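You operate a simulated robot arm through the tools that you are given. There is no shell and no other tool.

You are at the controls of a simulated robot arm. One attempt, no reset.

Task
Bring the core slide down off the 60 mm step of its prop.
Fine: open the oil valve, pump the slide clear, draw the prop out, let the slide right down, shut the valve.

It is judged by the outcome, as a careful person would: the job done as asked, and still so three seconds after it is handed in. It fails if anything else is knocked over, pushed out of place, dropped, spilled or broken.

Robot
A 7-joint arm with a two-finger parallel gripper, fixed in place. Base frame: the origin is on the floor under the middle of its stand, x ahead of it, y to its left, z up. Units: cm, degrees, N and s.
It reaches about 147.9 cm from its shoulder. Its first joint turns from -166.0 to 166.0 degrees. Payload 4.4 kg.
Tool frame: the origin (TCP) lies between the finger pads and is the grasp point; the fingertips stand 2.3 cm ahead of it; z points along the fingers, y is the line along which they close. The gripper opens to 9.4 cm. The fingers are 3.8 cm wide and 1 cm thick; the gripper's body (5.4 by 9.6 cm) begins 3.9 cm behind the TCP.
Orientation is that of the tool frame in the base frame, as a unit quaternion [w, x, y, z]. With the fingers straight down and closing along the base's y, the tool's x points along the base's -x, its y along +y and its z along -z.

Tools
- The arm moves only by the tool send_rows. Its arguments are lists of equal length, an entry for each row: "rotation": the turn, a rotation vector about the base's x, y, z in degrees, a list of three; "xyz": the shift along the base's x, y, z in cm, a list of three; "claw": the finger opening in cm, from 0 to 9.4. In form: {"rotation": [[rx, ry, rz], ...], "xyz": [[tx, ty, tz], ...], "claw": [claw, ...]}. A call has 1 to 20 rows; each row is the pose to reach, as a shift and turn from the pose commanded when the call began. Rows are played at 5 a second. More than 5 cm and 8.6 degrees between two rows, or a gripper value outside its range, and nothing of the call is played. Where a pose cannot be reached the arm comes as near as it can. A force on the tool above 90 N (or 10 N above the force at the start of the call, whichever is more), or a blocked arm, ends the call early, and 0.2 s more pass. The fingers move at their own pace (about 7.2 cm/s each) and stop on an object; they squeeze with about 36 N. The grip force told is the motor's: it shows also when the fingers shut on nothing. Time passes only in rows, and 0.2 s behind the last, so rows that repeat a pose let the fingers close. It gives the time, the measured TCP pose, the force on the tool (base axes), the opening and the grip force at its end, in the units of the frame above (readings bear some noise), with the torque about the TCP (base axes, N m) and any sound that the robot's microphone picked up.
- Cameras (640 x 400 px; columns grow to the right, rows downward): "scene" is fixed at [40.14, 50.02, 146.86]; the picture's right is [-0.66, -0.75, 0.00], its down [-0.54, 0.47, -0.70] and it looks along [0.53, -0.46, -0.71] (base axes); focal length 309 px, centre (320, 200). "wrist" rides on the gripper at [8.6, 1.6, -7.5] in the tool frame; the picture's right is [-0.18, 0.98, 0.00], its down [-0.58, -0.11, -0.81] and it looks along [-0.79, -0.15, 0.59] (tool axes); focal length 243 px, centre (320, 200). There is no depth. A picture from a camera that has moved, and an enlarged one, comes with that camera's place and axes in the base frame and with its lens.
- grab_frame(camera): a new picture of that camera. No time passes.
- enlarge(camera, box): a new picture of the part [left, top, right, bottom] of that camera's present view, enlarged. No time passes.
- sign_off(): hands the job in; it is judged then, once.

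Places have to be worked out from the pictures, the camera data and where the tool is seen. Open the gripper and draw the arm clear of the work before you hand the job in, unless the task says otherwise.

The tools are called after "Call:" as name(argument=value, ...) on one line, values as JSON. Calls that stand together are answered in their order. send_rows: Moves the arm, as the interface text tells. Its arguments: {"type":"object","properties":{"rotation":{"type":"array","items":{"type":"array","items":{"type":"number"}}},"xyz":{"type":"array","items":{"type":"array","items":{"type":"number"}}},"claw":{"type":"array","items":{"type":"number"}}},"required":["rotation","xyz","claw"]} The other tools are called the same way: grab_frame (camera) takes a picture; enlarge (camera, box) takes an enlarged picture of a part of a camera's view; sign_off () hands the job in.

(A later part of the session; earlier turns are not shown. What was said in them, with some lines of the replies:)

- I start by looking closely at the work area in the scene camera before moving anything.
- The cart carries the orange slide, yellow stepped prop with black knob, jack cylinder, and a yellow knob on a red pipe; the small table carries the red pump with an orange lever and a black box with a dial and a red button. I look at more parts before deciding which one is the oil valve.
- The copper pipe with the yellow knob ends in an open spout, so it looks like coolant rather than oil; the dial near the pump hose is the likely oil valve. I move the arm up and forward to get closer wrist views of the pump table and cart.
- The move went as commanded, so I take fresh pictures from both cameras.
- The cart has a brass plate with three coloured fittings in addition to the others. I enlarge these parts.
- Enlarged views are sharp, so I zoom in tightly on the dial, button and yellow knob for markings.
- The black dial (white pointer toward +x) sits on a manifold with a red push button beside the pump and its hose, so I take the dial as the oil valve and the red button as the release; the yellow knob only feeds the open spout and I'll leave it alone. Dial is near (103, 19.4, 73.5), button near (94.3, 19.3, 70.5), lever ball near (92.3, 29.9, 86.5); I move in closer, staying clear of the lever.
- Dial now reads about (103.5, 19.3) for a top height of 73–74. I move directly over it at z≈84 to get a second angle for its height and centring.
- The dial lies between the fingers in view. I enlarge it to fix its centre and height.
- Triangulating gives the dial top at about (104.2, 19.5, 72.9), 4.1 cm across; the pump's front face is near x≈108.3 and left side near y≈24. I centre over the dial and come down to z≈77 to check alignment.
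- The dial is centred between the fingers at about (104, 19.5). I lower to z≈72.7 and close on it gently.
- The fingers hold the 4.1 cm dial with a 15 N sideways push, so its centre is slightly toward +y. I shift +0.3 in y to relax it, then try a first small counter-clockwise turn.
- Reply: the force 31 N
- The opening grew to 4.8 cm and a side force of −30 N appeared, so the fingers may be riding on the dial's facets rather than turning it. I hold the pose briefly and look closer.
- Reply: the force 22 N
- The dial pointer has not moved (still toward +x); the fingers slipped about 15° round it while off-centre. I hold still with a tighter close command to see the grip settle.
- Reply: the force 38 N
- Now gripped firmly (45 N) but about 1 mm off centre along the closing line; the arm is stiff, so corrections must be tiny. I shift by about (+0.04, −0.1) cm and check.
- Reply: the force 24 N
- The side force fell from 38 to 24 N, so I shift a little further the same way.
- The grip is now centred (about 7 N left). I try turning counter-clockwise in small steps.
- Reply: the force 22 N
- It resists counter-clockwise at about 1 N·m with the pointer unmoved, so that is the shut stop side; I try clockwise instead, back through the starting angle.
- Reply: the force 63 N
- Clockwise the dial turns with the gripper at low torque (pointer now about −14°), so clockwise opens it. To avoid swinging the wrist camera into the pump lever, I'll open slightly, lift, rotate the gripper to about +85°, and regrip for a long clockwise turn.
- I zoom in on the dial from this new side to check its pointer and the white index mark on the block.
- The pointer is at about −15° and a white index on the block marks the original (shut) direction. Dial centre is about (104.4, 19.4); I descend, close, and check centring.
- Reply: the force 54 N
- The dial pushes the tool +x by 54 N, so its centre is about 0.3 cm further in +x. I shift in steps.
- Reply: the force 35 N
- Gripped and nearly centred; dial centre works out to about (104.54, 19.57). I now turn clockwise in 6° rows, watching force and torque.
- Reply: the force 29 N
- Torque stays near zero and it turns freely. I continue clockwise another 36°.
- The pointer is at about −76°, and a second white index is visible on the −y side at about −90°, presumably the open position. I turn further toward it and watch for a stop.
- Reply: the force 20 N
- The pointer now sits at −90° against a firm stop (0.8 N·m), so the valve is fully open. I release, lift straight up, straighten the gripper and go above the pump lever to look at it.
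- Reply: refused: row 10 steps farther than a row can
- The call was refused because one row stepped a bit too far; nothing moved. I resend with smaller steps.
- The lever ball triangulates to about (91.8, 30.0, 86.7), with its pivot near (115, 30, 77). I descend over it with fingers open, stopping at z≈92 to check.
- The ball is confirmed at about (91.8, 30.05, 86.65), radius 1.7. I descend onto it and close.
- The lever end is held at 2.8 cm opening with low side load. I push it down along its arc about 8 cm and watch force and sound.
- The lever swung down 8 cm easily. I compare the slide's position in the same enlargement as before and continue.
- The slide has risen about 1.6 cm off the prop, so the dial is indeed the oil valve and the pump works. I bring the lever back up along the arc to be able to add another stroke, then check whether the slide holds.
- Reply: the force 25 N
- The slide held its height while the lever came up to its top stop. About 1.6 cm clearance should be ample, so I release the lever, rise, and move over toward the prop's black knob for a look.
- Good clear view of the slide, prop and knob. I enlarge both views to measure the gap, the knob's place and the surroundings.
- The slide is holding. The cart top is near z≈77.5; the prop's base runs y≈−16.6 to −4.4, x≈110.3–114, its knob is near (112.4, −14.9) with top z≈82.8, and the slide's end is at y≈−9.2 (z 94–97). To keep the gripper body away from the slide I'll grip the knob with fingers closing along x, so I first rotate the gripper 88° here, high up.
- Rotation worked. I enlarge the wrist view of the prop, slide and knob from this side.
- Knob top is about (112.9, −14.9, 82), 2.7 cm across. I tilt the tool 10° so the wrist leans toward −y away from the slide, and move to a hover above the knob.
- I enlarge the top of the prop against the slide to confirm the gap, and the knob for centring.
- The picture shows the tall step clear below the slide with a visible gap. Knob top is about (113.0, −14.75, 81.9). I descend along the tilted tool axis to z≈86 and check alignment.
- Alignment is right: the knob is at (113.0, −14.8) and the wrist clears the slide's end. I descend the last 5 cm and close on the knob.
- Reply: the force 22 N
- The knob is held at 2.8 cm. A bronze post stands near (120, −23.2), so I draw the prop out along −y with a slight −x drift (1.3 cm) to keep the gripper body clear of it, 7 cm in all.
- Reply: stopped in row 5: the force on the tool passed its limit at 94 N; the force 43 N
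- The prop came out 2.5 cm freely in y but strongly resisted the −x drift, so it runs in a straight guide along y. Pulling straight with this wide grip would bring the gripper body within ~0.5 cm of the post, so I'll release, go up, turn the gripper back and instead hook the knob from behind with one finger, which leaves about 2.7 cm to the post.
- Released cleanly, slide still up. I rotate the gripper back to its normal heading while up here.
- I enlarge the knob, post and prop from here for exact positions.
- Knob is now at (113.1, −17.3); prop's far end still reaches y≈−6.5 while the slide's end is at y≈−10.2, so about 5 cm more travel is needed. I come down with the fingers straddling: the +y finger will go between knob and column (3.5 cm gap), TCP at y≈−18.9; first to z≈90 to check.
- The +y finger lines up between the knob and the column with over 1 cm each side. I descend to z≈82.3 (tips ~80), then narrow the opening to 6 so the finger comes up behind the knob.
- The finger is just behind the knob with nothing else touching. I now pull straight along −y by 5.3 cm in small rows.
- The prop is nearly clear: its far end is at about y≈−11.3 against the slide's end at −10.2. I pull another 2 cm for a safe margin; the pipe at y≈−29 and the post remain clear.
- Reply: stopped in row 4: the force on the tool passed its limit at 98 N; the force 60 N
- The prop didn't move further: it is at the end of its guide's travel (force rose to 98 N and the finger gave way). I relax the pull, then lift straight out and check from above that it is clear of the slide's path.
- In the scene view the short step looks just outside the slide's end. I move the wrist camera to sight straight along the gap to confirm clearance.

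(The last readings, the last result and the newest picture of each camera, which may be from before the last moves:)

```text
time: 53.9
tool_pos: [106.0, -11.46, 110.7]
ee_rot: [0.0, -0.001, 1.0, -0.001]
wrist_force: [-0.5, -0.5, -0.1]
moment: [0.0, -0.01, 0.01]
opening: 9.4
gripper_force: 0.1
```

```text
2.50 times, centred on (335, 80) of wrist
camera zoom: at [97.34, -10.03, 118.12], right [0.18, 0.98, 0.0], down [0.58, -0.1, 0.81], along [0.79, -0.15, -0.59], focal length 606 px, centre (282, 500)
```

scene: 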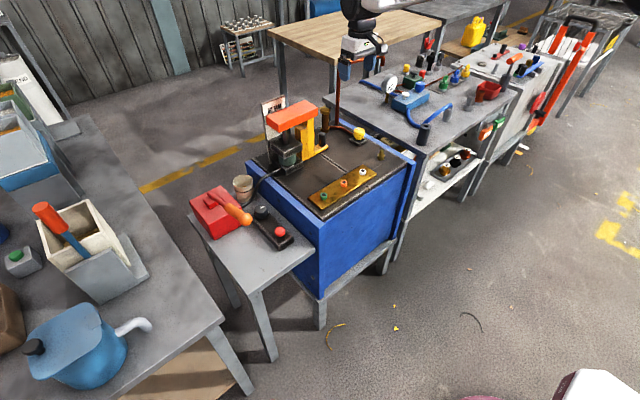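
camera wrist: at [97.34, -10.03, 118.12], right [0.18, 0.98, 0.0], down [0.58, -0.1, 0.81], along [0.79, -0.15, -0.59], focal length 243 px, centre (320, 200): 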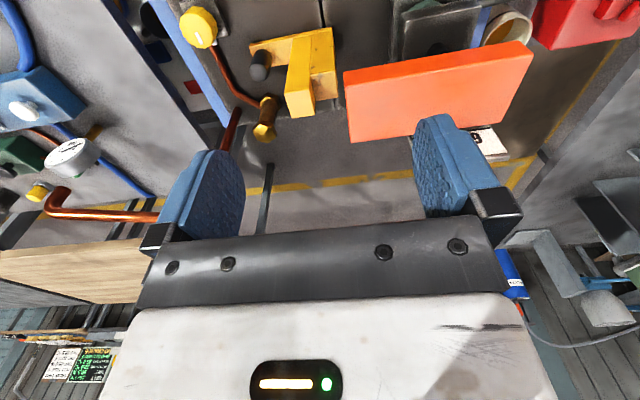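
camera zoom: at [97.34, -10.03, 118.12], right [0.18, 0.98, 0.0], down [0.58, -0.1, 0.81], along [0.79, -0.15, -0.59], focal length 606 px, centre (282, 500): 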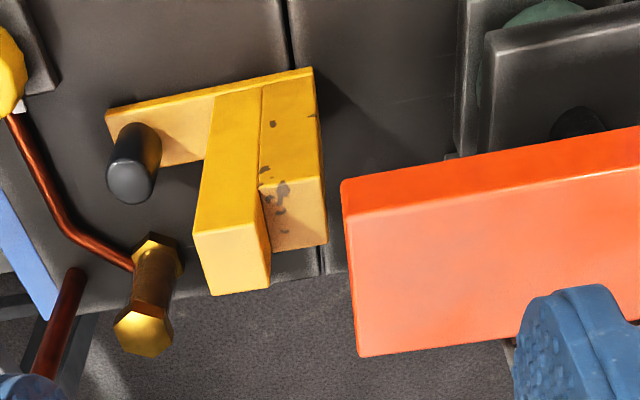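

Sighting along the gap: prop end at y≈−10.85 versus slide end at y≈−9.87, so the slide's path is clear by about 1 cm. Now I go to the red release button at about (93.95, 19.3, 71) with the fingers closed, hovering first.

Call:
send_rows(rotation=[[0, 0, 0], [0, 0, 0], [0, 0, 0], [0, 0, 0], [0, 0, 0], [0, 0, 0], [0, 0, 0], [0, 0, 0], [0, 0, 0], [0, 0, 0], [0, 0, 0], [0, 0, 0], [0, 0, 0]], xyz=[[-1.5, 4, 0], [-3, 8, 0], [-4.5, 12, 0], [-6, 16, 0], [-7.5, 20, 0], [-9, 24, 0], [-10.5, 27.5, 0], [-12, 30.7, -1], [-12, 30.7, -5.5], [-12, 30.7, -10], [-12, 30.7, -14.5], [-12, 30.7, -19], [-12, 30.7, -23.5]], claw=[9.4, 7, 5, 3, 1, 0, 0, 0, 0, 0, 0, 0, 0])

Call:
grab_frame(camera="wrist")

Call:
grab_frame(camera="scene")

```text
time: 56.7
tool_pos: [94.32, 19.1, 87.07]
ee_rot: [0.002, -0.002, 1.0, -0.001]
wrist_force: [0.2, -0.5, 0.4]
moment: [0.0, 0.06, -0.01]
opening: 0.0
gripper_force: 35.8
```

```text
taken
camera wrist: at [85.67, 20.64, 94.39], right [0.18, 0.98, 0.0], down [0.58, -0.1, 0.81], along [0.8, -0.15, -0.59], focal length 243 px, centre (320, 200)
```

wrist: 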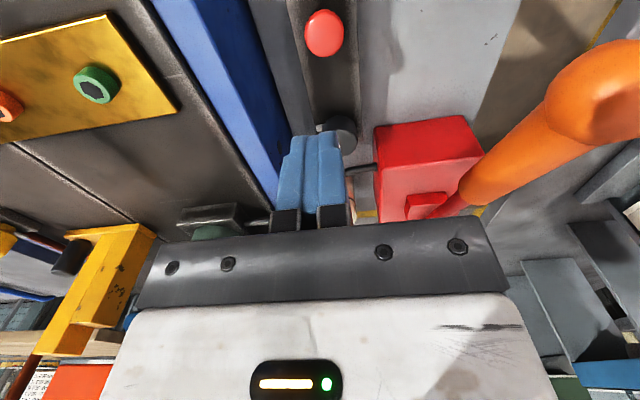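

```text
taken
```

scene: 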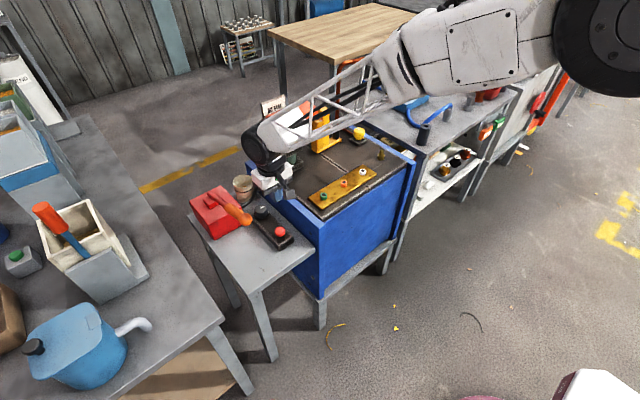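

Button centre reads (93.85, 19.4). I shift slightly and come down to just above it (TCP z≈74.5).

Call:
send_rows(rotation=[[0, 0, 0], [0, 0, 0], [0, 0, 0], [0, 0, 0], [0, 0, 0]], xyz=[[-0.2, 0.2, -3], [-0.2, 0.2, -6], [-0.2, 0.2, -9], [-0.2, 0.2, -11.5], [-0.2, 0.2, -12.5]], claw=[0, 0, 0, 0, 0])

Call:
grab_frame(camera="wrist")

Call:
enlarge(camera="scene", box=[210, 160, 330, 260])

```text
time: 57.9
tool_pos: [93.92, 19.4, 74.59]
ee_rot: [0.001, -0.003, 1.0, -0.001]
wrist_force: [0.0, 0.2, 0.2]
moment: [0.0, 0.01, -0.01]
opening: 0.03
gripper_force: 36.1
```

```text
taken
camera wrist: at [85.24, 20.94, 81.92], right [0.18, 0.98, 0.0], down [0.58, -0.1, 0.81], along [0.79, -0.15, -0.59], focal length 243 px, centre (320, 200)
```

wrist: 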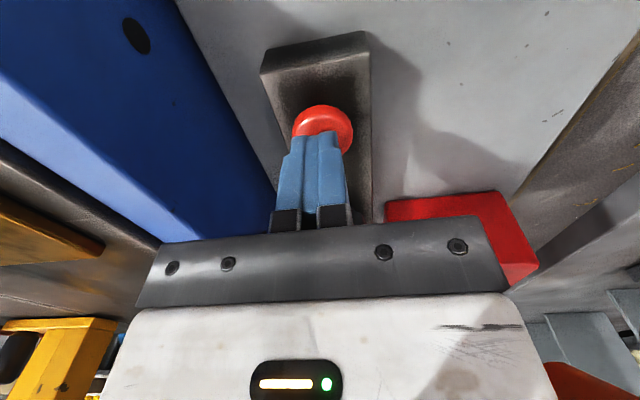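

```text
4.00 times, centred on (270, 210) of scene
camera zoom: at [40.14, 50.02, 146.86], right [-0.66, -0.75, 0.0], down [-0.54, 0.47, -0.7], along [0.53, -0.46, -0.71], focal length 1235 px, centre (520, 160)
```

zoom: 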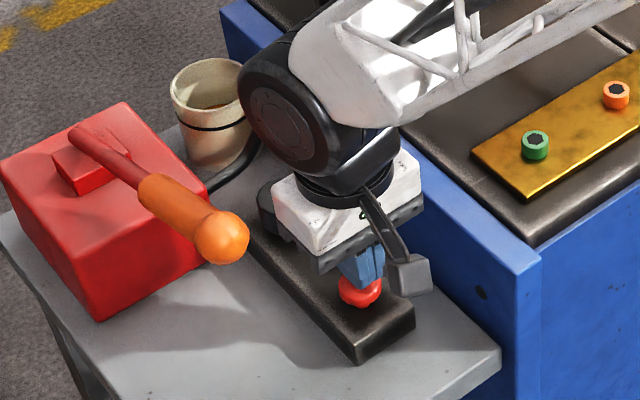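

The fingertips are right over the button. I press down gently in small steps and check the force and the slide.

Call:
send_rows(rotation=[[0, 0, 0], [0, 0, 0], [0, 0, 0], [0, 0, 0]], xyz=[[0, 0, -0.4], [0, 0, -0.7], [0, 0, -1.0], [0, 0, -1.2]], claw=[0, 0, 0, 0])

Call:
enlarge(camera="scene", box=[240, 70, 370, 180])

```text
time: 58.9
tool_pos: [93.91, 19.43, 73.42]
ee_rot: [0.001, -0.003, 1.0, -0.001]
wrist_force: [1.1, 0.1, 3.5]
moment: [0.01, -0.04, 0.0]
opening: 0.0
gripper_force: 36.4
```

```text
3.64 times, centred on (305, 125) of scene
camera zoom: at [40.14, 50.02, 146.86], right [-0.66, -0.75, 0.0], down [-0.54, 0.47, -0.7], along [0.53, -0.46, -0.71], focal length 1123 px, centre (374, 473)
```

zoom: 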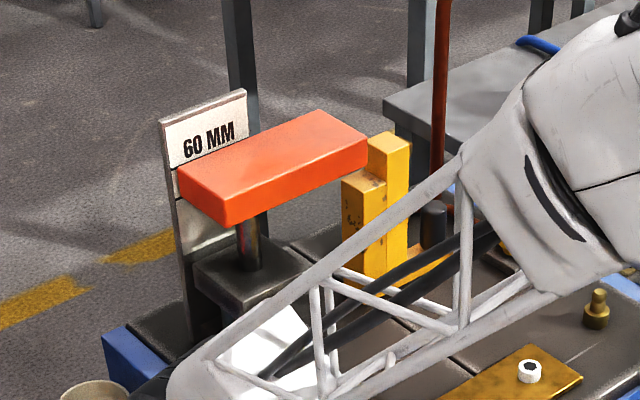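

Contact with 3.5 N and the slide has not moved yet. I press further in small steps.

Call:
send_rows(rotation=[[0, 0, 0], [0, 0, 0], [0, 0, 0]], xyz=[[0, 0, -0.2], [0, 0, -0.4], [0, 0, -0.5]], claw=[0, 0, 0])

Call:
enlarge(camera="scene", box=[240, 70, 370, 180])

```text
time: 59.7
tool_pos: [93.85, 19.4, 73.09]
ee_rot: [0.002, -0.003, 1.0, -0.001]
wrist_force: [-3.5, -4.8, 17.4]
moment: [-0.15, 0.04, -0.02]
opening: 0.0
gripper_force: 36.2
```

```text
3.64 times, centred on (305, 125) of scene
camera zoom: at [40.14, 50.02, 146.86], right [-0.66, -0.75, 0.0], down [-0.54, 0.47, -0.7], along [0.53, -0.46, -0.71], focal length 1123 px, centre (374, 473)
```

zoom: 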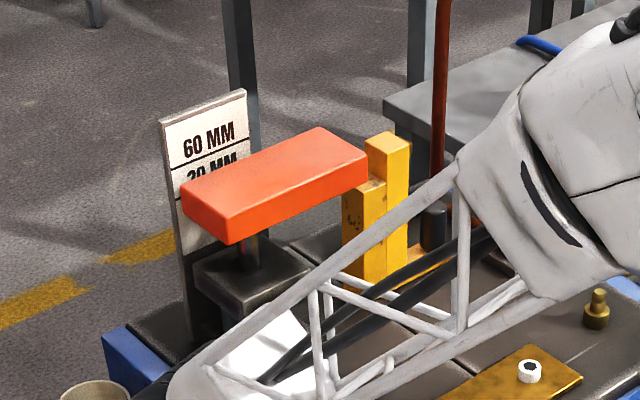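

The slide is sinking under the press at 17 N. I hold the button and keep watching.

Call:
send_rows(rotation=[[0, 0, 0], [0, 0, 0], [0, 0, 0], [0, 0, 0]], xyz=[[0, 0, 0], [0, 0, 0], [0, 0, 0], [0, 0, 0]], claw=[0, 0, 0, 0])

Call:
enlarge(camera="scene", box=[240, 70, 370, 180])

```text
time: 60.7
tool_pos: [93.9, 19.45, 73.02]
ee_rot: [0.002, -0.003, 1.0, -0.001]
wrist_force: [2.3, -6.7, 20.8]
moment: [-0.11, -0.11, -0.04]
opening: 0.03
gripper_force: 36.2
```

```text
3.64 times, centred on (305, 125) of scene
camera zoom: at [40.14, 50.02, 146.86], right [-0.66, -0.75, 0.0], down [-0.54, 0.47, -0.7], along [0.53, -0.46, -0.71], focal length 1123 px, centre (374, 473)
```

zoom: 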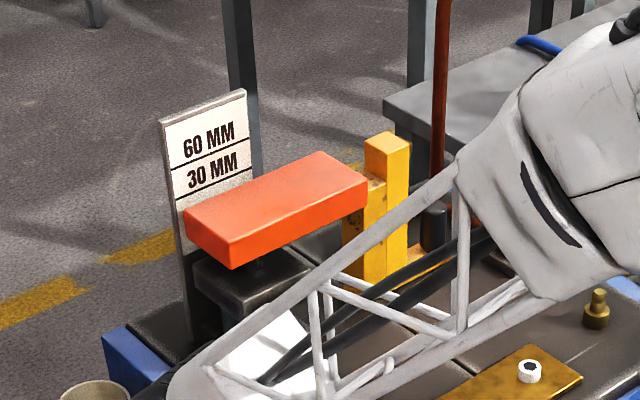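

The slide keeps coming down freely past the 30 mm line and past the prop. I hold on longer.

Call:
send_rows(rotation=[[0, 0, 0], [0, 0, 0], [0, 0, 0], [0, 0, 0], [0, 0, 0], [0, 0, 0], [0, 0, 0], [0, 0, 0]], xyz=[[0, 0, 0], [0, 0, 0], [0, 0, 0], [0, 0, 0], [0, 0, 0], [0, 0, 0], [0, 0, 0], [0, 0, 0]], claw=[0, 0, 0, 0, 0, 0, 0, 0])

Call:
enlarge(camera="scene", box=[240, 70, 370, 180])

```text
time: 62.5
tool_pos: [93.87, 19.3, 72.99]
ee_rot: [0.001, -0.003, 1.0, -0.001]
wrist_force: [7.3, -1.5, 21.5]
moment: [-0.04, -0.2, -0.05]
opening: 0.01
gripper_force: 35.6
```

```text
3.64 times, centred on (305, 125) of scene
camera zoom: at [40.14, 50.02, 146.86], right [-0.66, -0.75, 0.0], down [-0.54, 0.47, -0.7], along [0.53, -0.46, -0.71], focal length 1123 px, centre (374, 473)
```

zoom: 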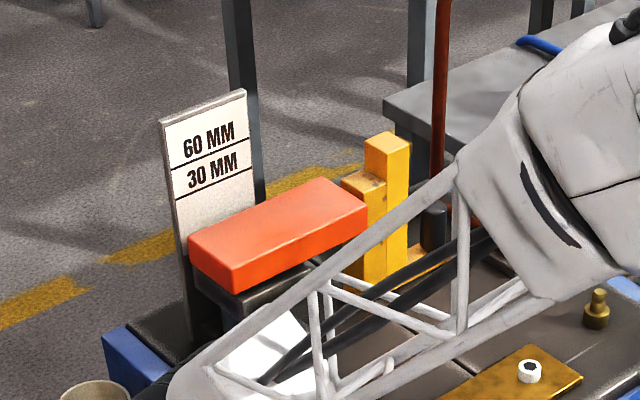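

The slide looks almost down on the jack block. I hold a bit more to be sure it has stopped.

Call:
send_rows(rotation=[[0, 0, 0], [0, 0, 0], [0, 0, 0], [0, 0, 0], [0, 0, 0], [0, 0, 0], [0, 0, 0], [0, 0, 0], [0, 0, 0], [0, 0, 0]], xyz=[[0, 0, 0], [0, 0, 0], [0, 0, 0], [0, 0, 0], [0, 0, 0], [0, 0, 0], [0, 0, 0], [0, 0, 0], [0, 0, 0], [0, 0, 0]], claw=[0, 0, 0, 0, 0, 0, 0, 0, 0, 0])

Call:
enlarge(camera="scene", box=[240, 70, 370, 180])

```text
time: 64.7
tool_pos: [93.85, 19.47, 72.88]
ee_rot: [0.0, -0.002, 1.0, -0.001]
wrist_force: [4.7, 2.1, 23.7]
moment: [0.09, -0.19, 0.05]
opening: 0.0
gripper_force: 36.0
```

```text
3.64 times, centred on (305, 125) of scene
camera zoom: at [40.14, 50.02, 146.86], right [-0.66, -0.75, 0.0], down [-0.54, 0.47, -0.7], along [0.53, -0.46, -0.71], focal length 1123 px, centre (374, 473)
```

zoom: 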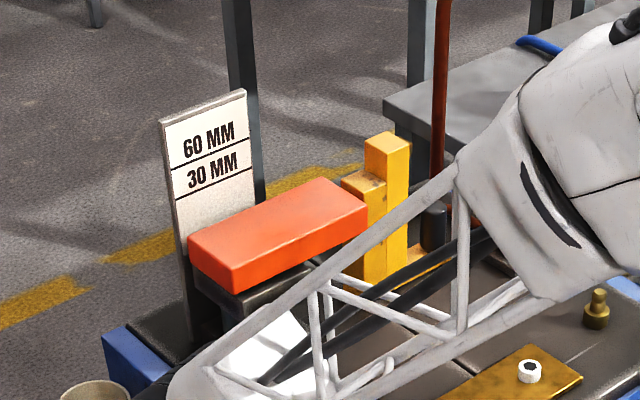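

The slide has stopped fully down. I let the button go, lift, open the fingers and move over the dial to shut the valve.

Call:
send_rows(rotation=[[0, 0, 0], [0, 0, 0], [0, 0, 0], [0, 0, 0], [0, 0, 0], [0, 0, 0], [0, 0, 0], [0, 0, 0]], xyz=[[0, 0, 1], [0, 0, 4.5], [0, 0, 9], [0, 0, 11], [3.6, 0.05, 11], [7.2, 0.1, 11], [10.6, 0.1, 10], [10.6, 0.1, 6]], claw=[0, 0, 0, 3, 6, 9.4, 9.4, 9.4])

Call:
grab_frame(camera="wrist")

Call:
enlarge(camera="scene", box=[200, 80, 340, 240])

```text
time: 66.5
tool_pos: [104.61, 19.69, 79.05]
ee_rot: [0.002, -0.002, 1.0, -0.001]
wrist_force: [0.2, -0.2, 1.0]
moment: [-0.01, 0.01, 0.0]
opening: 9.39
gripper_force: 0.1
```

```text
taken
camera wrist: at [95.84, 21.17, 86.45], right [0.18, 0.98, 0.0], down [0.58, -0.1, 0.81], along [0.8, -0.15, -0.59], focal length 243 px, centre (320, 200)
```

wrist: 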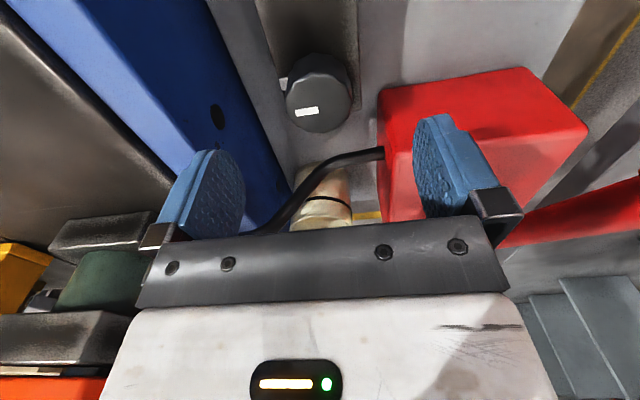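

```text
2.50 times, centred on (270, 160) of scene
camera zoom: at [40.14, 50.02, 146.86], right [-0.66, -0.75, 0.0], down [-0.54, 0.47, -0.7], along [0.53, -0.46, -0.71], focal length 772 px, centre (445, 300)
```

zoom: 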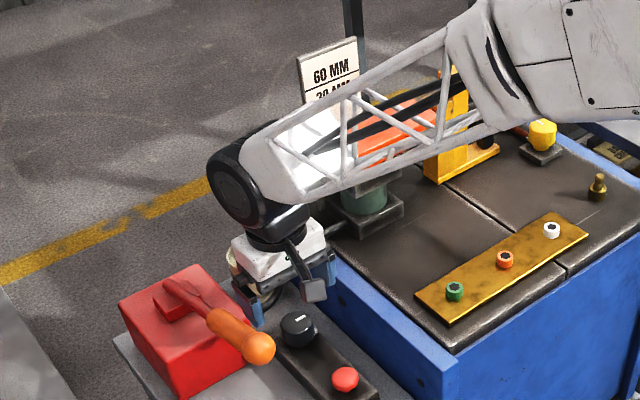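

Dial pointer still at the open side (−y). I descend onto the dial and close.

Call:
send_rows(rotation=[[0, 0, 0], [0, 0, 0], [0, 0, 0], [0, 0, 0], [0, 0, 0], [0, 0, 0]], xyz=[[-0.05, -0.05, -2.5], [-0.05, -0.05, -5], [-0.05, -0.05, -6.25], [-0.05, -0.05, -6.25], [-0.05, -0.05, -6.25], [-0.05, -0.05, -6.25]], claw=[9.4, 9.4, 9.4, 5.5, 2, 2])

```text
time: 67.9
tool_pos: [104.36, 19.61, 72.84]
ee_rot: [0.001, -0.002, 1.0, -0.002]
wrist_force: [1.2, -4.6, -0.9]
moment: [0.57, -0.29, 0.01]
opening: 4.21
gripper_force: 45.2
```

Well centred (−5 N) and gripped. I turn counter-clockwise in 6° rows.

Call:
send_rows(rotation=[[0, 0, 6], [0, 0, 12], [0, 0, 18], [0, 0, 24], [0, 0, 30]], xyz=[[0.03, 0, 0], [0.05, 0, 0], [0.05, 0, 0], [0.05, 0, 0], [0.05, 0, 0]], claw=[2, 2, 2, 2, 2])

Call:
enlarge(camera="wrist", box=[200, 100, 440, 250])

```text
time: 69.1
tool_pos: [104.53, 19.45, 72.75]
ee_rot: [0.001, -0.261, 0.965, -0.001]
wrist_force: [-16.7, -23.5, 18.2]
moment: [0.23, 0.48, -0.01]
opening: 4.19
gripper_force: 44.9
```

```text
2.67 times, centred on (320, 175) of wrist
camera zoom: at [96.08, 16.46, 80.18], right [-0.34, 0.94, 0.0], down [0.55, 0.2, 0.81], along [0.76, 0.27, -0.59], focal length 647 px, centre (320, 267)
```

zoom: 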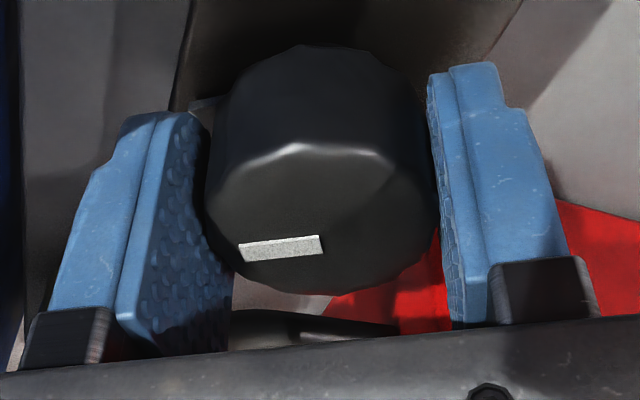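

The dial follows (pointer about −60°) with almost no torque. I continue another 42°.

Call:
send_rows(rotation=[[0, 0, 6], [0, 0, 12], [0, 0, 18], [0, 0, 24], [0, 0, 30], [0, 0, 36], [0, 0, 42]], xyz=[[-0.04, -0.06, 0], [-0.04, -0.06, 0], [-0.04, -0.06, 0], [-0.04, -0.06, 0], [-0.04, -0.06, 0], [-0.04, -0.06, 0], [-0.04, -0.06, 0]], claw=[2, 2, 2, 2, 2, 2, 2])

Call:
enlarge(camera="wrist", box=[200, 100, 440, 250])

```text
time: 70.7
tool_pos: [104.54, 19.5, 72.87]
ee_rot: [0.003, -0.591, 0.807, 0.0]
wrist_force: [16.6, -16.6, 14.8]
moment: [0.24, 0.38, -0.02]
opening: 4.17
gripper_force: 45.4
```

```text
2.67 times, centred on (320, 175) of wrist
camera zoom: at [100.24, 11.62, 80.16], right [-0.88, 0.47, 0.0], down [0.28, 0.52, 0.81], along [0.38, 0.71, -0.59], focal length 647 px, centre (320, 267)
```

zoom: 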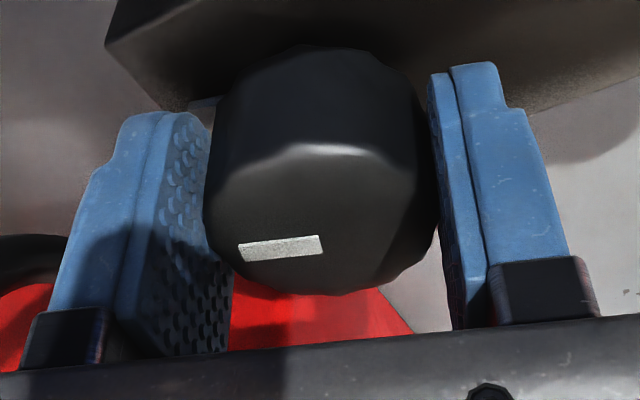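

Still following (pointer about −18°). I turn the last part until the shut stop is felt.

Call:
send_rows(rotation=[[0, 0, 5], [0, 0, 10], [0, 0, 15], [0, 0, 19]], xyz=[[0.03, -0.03, 0], [0.03, -0.03, 0], [0.03, -0.03, 0], [0.03, -0.03, 0]], claw=[2, 2, 2, 2])

Call:
enlarge(camera="wrist", box=[200, 100, 440, 250])

```text
time: 71.7
tool_pos: [104.55, 19.44, 72.86]
ee_rot: [-0.002, 0.715, -0.699, 0.0]
wrist_force: [31.5, -6.9, 11.8]
moment: [0.32, 0.23, -0.6]
opening: 4.19
gripper_force: 45.0
```

```text
2.67 times, centred on (320, 175) of wrist
camera zoom: at [103.02, 10.67, 80.16], right [-0.99, 0.16, 0.0], down [0.09, 0.58, 0.81], along [0.13, 0.8, -0.59], focal length 647 px, centre (320, 267)
```

zoom: 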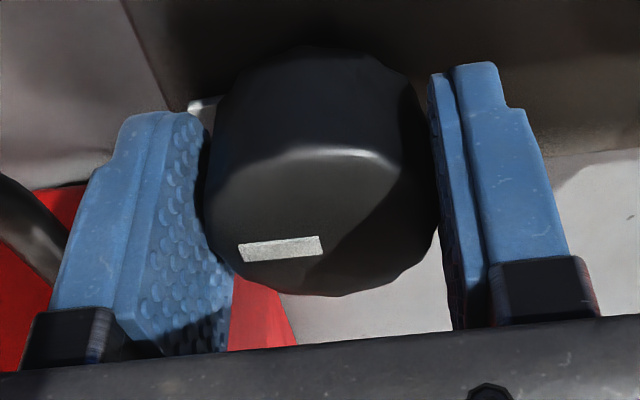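

Torque −0.6 N·m shows the stop at about 0°. I nudge a few degrees more to seat it fully.

Call:
send_rows(rotation=[[0, 0, 2], [0, 0, 4]], xyz=[[0.1, 0, 0], [0.1, 0, 0]], claw=[2, 2])

Call:
enlarge(camera="wrist", box=[200, 100, 440, 250])

```text
time: 72.3
tool_pos: [104.59, 19.56, 72.64]
ee_rot: [-0.001, 0.739, -0.673, 0.001]
wrist_force: [3.8, -3.5, 17.9]
moment: [0.14, 0.54, -0.42]
opening: 4.18
gripper_force: 44.9
```

```text
2.67 times, centred on (320, 175) of wrist
camera zoom: at [103.66, 10.62, 80.07], right [-1.0, 0.09, 0.0], down [0.05, 0.59, 0.81], along [0.07, 0.8, -0.59], focal length 647 px, centre (320, 267)
```

zoom: 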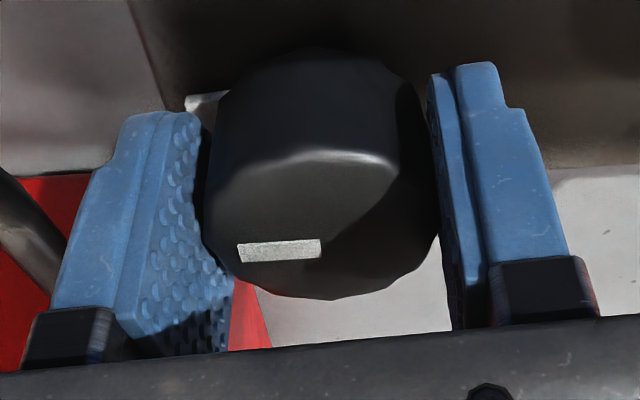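

The dial is at its shut stop (the fingers now only slip). I open, lift straight up, and check the dial and slide.

Call:
send_rows(rotation=[[0, 0, -1], [0, 0, -1], [0, 0, -1], [0, 0, -1], [0, 0, -1], [0, 0, -1], [0, 0, -1], [0, 0, -1]], xyz=[[0, 0, 0], [0, 0, 0], [0, 0, 0], [0, 0, 2], [0, 0, 6], [0, 0, 10.5], [0, 0, 15], [0, 0, 19.5]], claw=[4.5, 6, 6, 6, 6, 6, 6, 6])

Call:
grab_frame(camera="wrist")

Call:
grab_frame(camera="scene")

```text
time: 74.1
tool_pos: [104.44, 19.24, 92.1]
ee_rot: [-0.001, 0.733, -0.68, -0.001]
wrist_force: [0.4, -0.3, -2.0]
moment: [-0.01, 0.0, 0.01]
opening: 5.99
gripper_force: 0.1
```

```text
taken
camera wrist: at [103.42, 10.42, 99.52], right [-0.99, 0.11, 0.0], down [0.06, 0.59, 0.81], along [0.09, 0.8, -0.59], focal length 243 px, centre (320, 200)
```

wrist: 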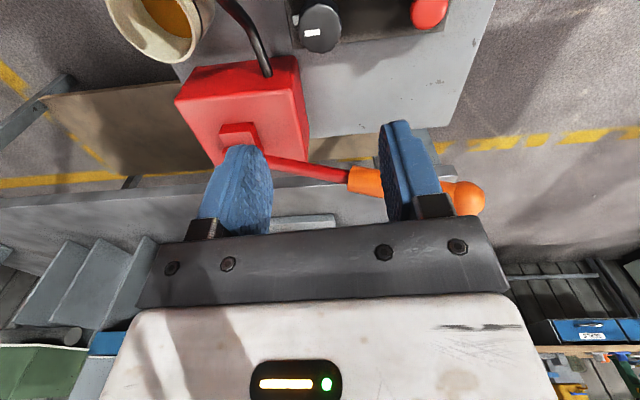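

```text
taken
```

scene: 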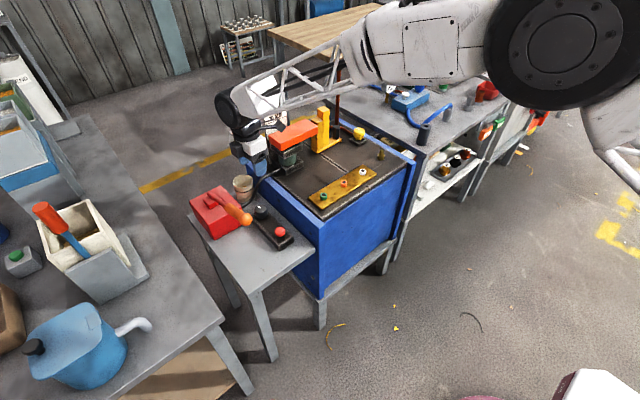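

I enlarge the dial pointer and the slide for confirmation.

Call:
enlarge(camera="wrist", box=[270, 0, 370, 65])

Call:
enlarge(camera="scene", box=[235, 190, 305, 260])

Call:
enlarge(camera="scene", box=[240, 70, 370, 180])

```text
6.15 times, centred on (320, 32) of wrist
camera zoom: at [103.42, 10.42, 99.52], right [-0.99, 0.11, 0.0], down [0.06, 0.59, 0.81], along [0.09, 0.8, -0.59], focal length 1493 px, centre (320, 1231)
```

zoom: 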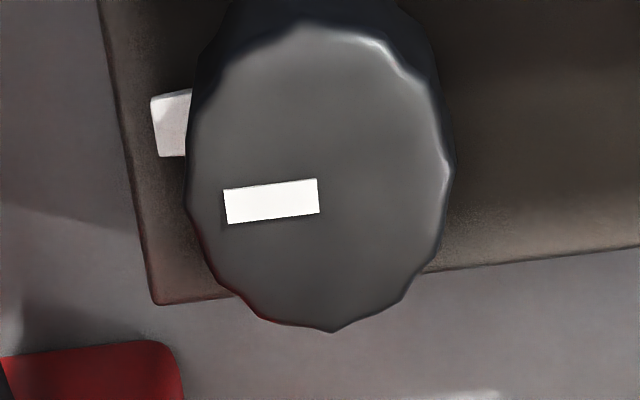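

```text
5.71 times, centred on (270, 225) of scene
camera zoom: at [40.14, 50.02, 146.86], right [-0.66, -0.75, 0.0], down [-0.54, 0.47, -0.7], along [0.53, -0.46, -0.71], focal length 1765 px, centre (606, 57)
```

zoom: 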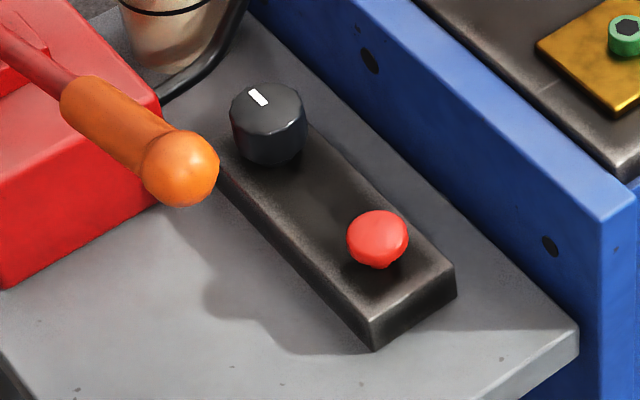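

```text
3.64 times, centred on (305, 125) of scene
camera zoom: at [40.14, 50.02, 146.86], right [-0.66, -0.75, 0.0], down [-0.54, 0.47, -0.7], along [0.53, -0.46, -0.71], focal length 1123 px, centre (374, 473)
```

zoom: 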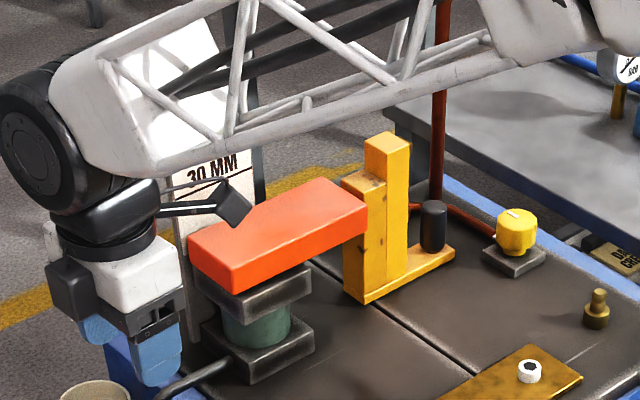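

The dial pointer matches its original shut position, the button is back up, the slide rests down on the jack block, and the prop stands clear. I raise the arm and retreat toward the starting pose with the gripper open.

Call:
send_rows(rotation=[[0, 0, 0], [0, 0, 0], [0, 0, 0], [0, 0, 0], [0, 0, -8], [0, 0, -16], [0, 0, -24], [0, 0, -32], [0, 0, -40], [0, 0, -48], [0, 0, -56], [0, 0, -64], [0, 0, -72], [0, 0, -80], [0, 0, -87], [0, 0, -94]], xyz=[[0, 0, 4.5], [0, 0, 9], [0, 0, 13], [-3, 0, 16], [-7, 0, 16], [-11, 0.5, 16], [-15, 1, 16], [-19, 1.5, 16], [-23, 2, 16], [-27, 2.5, 16], [-31, 3, 15], [-35, 3.5, 14], [-39, 4, 13], [-43, 4.5, 12], [-46, 5, 12], [-48, 5.5, 12]], claw=[9.4, 9.4, 9.4, 9.4, 9.4, 9.4, 9.4, 9.4, 9.4, 9.4, 9.4, 9.4, 9.4, 9.4, 9.4, 9.4])

Call:
grab_frame(camera="scene")

Call:
enlarge(camera="scene", box=[180, 70, 380, 260])

```text
time: 77.5
tool_pos: [56.56, 24.85, 104.18]
ee_rot: [0.001, -0.002, 1.0, -0.001]
wrist_force: [-0.2, -0.3, -0.8]
moment: [0.01, -0.03, -0.01]
opening: 9.39
gripper_force: 0.1
```

```text
taken
```

scene: 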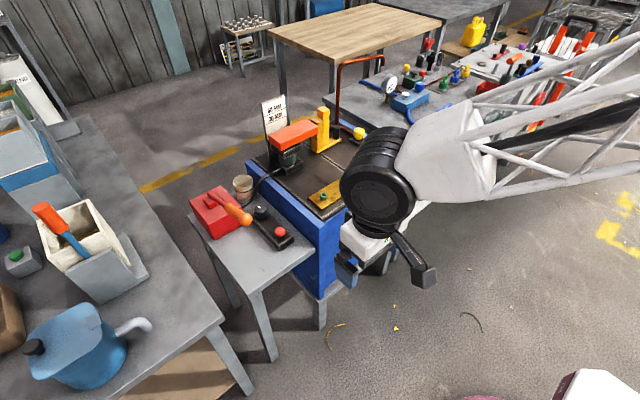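

```text
2.11 times, centred on (280, 165) of scene
camera zoom: at [40.14, 50.02, 146.86], right [-0.66, -0.75, 0.0], down [-0.54, 0.47, -0.7], along [0.53, -0.46, -0.71], focal length 650 px, centre (404, 274)
```

zoom: 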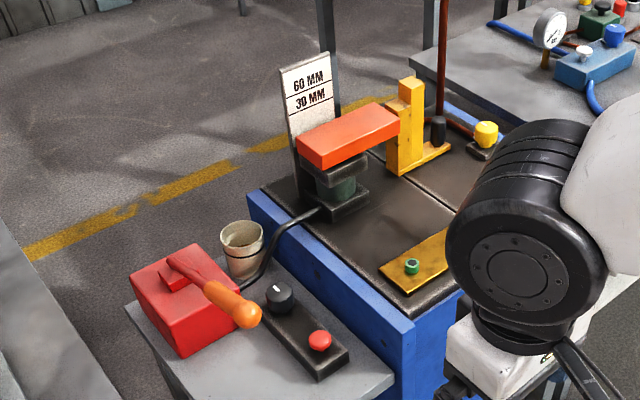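

The arm is clear. One last close look at the slide against the jack block to confirm it is right down and steady.

Call:
enlarge(camera="scene", box=[255, 90, 345, 170])

```text
5.00 times, centred on (300, 130) of scene
camera zoom: at [40.14, 50.02, 146.86], right [-0.66, -0.75, 0.0], down [-0.54, 0.47, -0.7], along [0.53, -0.46, -0.71], focal length 1544 px, centre (420, 550)
```

zoom: 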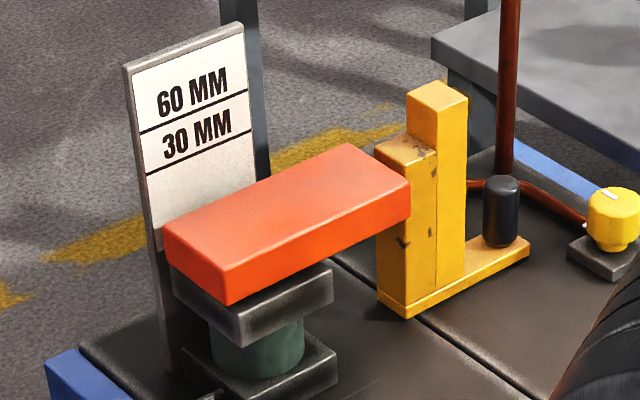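

The slide rests right down on the jack block, the prop stands drawn out beside it, and the valve pointer is back at shut. The yellow coolant knob and everything else are as they were, so I hand the job in.

Call:
sign_off()

```text
The job is handed in.
```

The core slide is off the 60 mm step and resting fully down on the jack block, and the oil valve is shut again. I've handed the job in; no verdict has come back yet.

- **Oil valve:** I took the black dial beside the pump as the oil valve. It opened clockwise by a quarter turn, and pumping then raised the slide, which confirmed it. At the end I turned it back to its shut stop, and its pointer matches where it started.
- **Pump:** One stroke of the lever lifted the slide about 1.6 cm clear of the step, and it held there.
- **Prop:** It runs in a straight guide. I drew it out about 7 cm to the end of its travel, which left about 1 cm between it and the slide. It is still standing on the cart.
- **Lowering:** I held the red button until the slide stopped moving. The button came back up when I let go.

Two moments went over the force limit. The prop resisted a slight sideways pull at 94 N, and I pulled against its end stop at 98 N. In the closing pictures nothing was out of place or spilled. I left the yellow knob alone because it only feeds an open spout.

The gripper is open and the arm is back near its starting pose, clear of the work.
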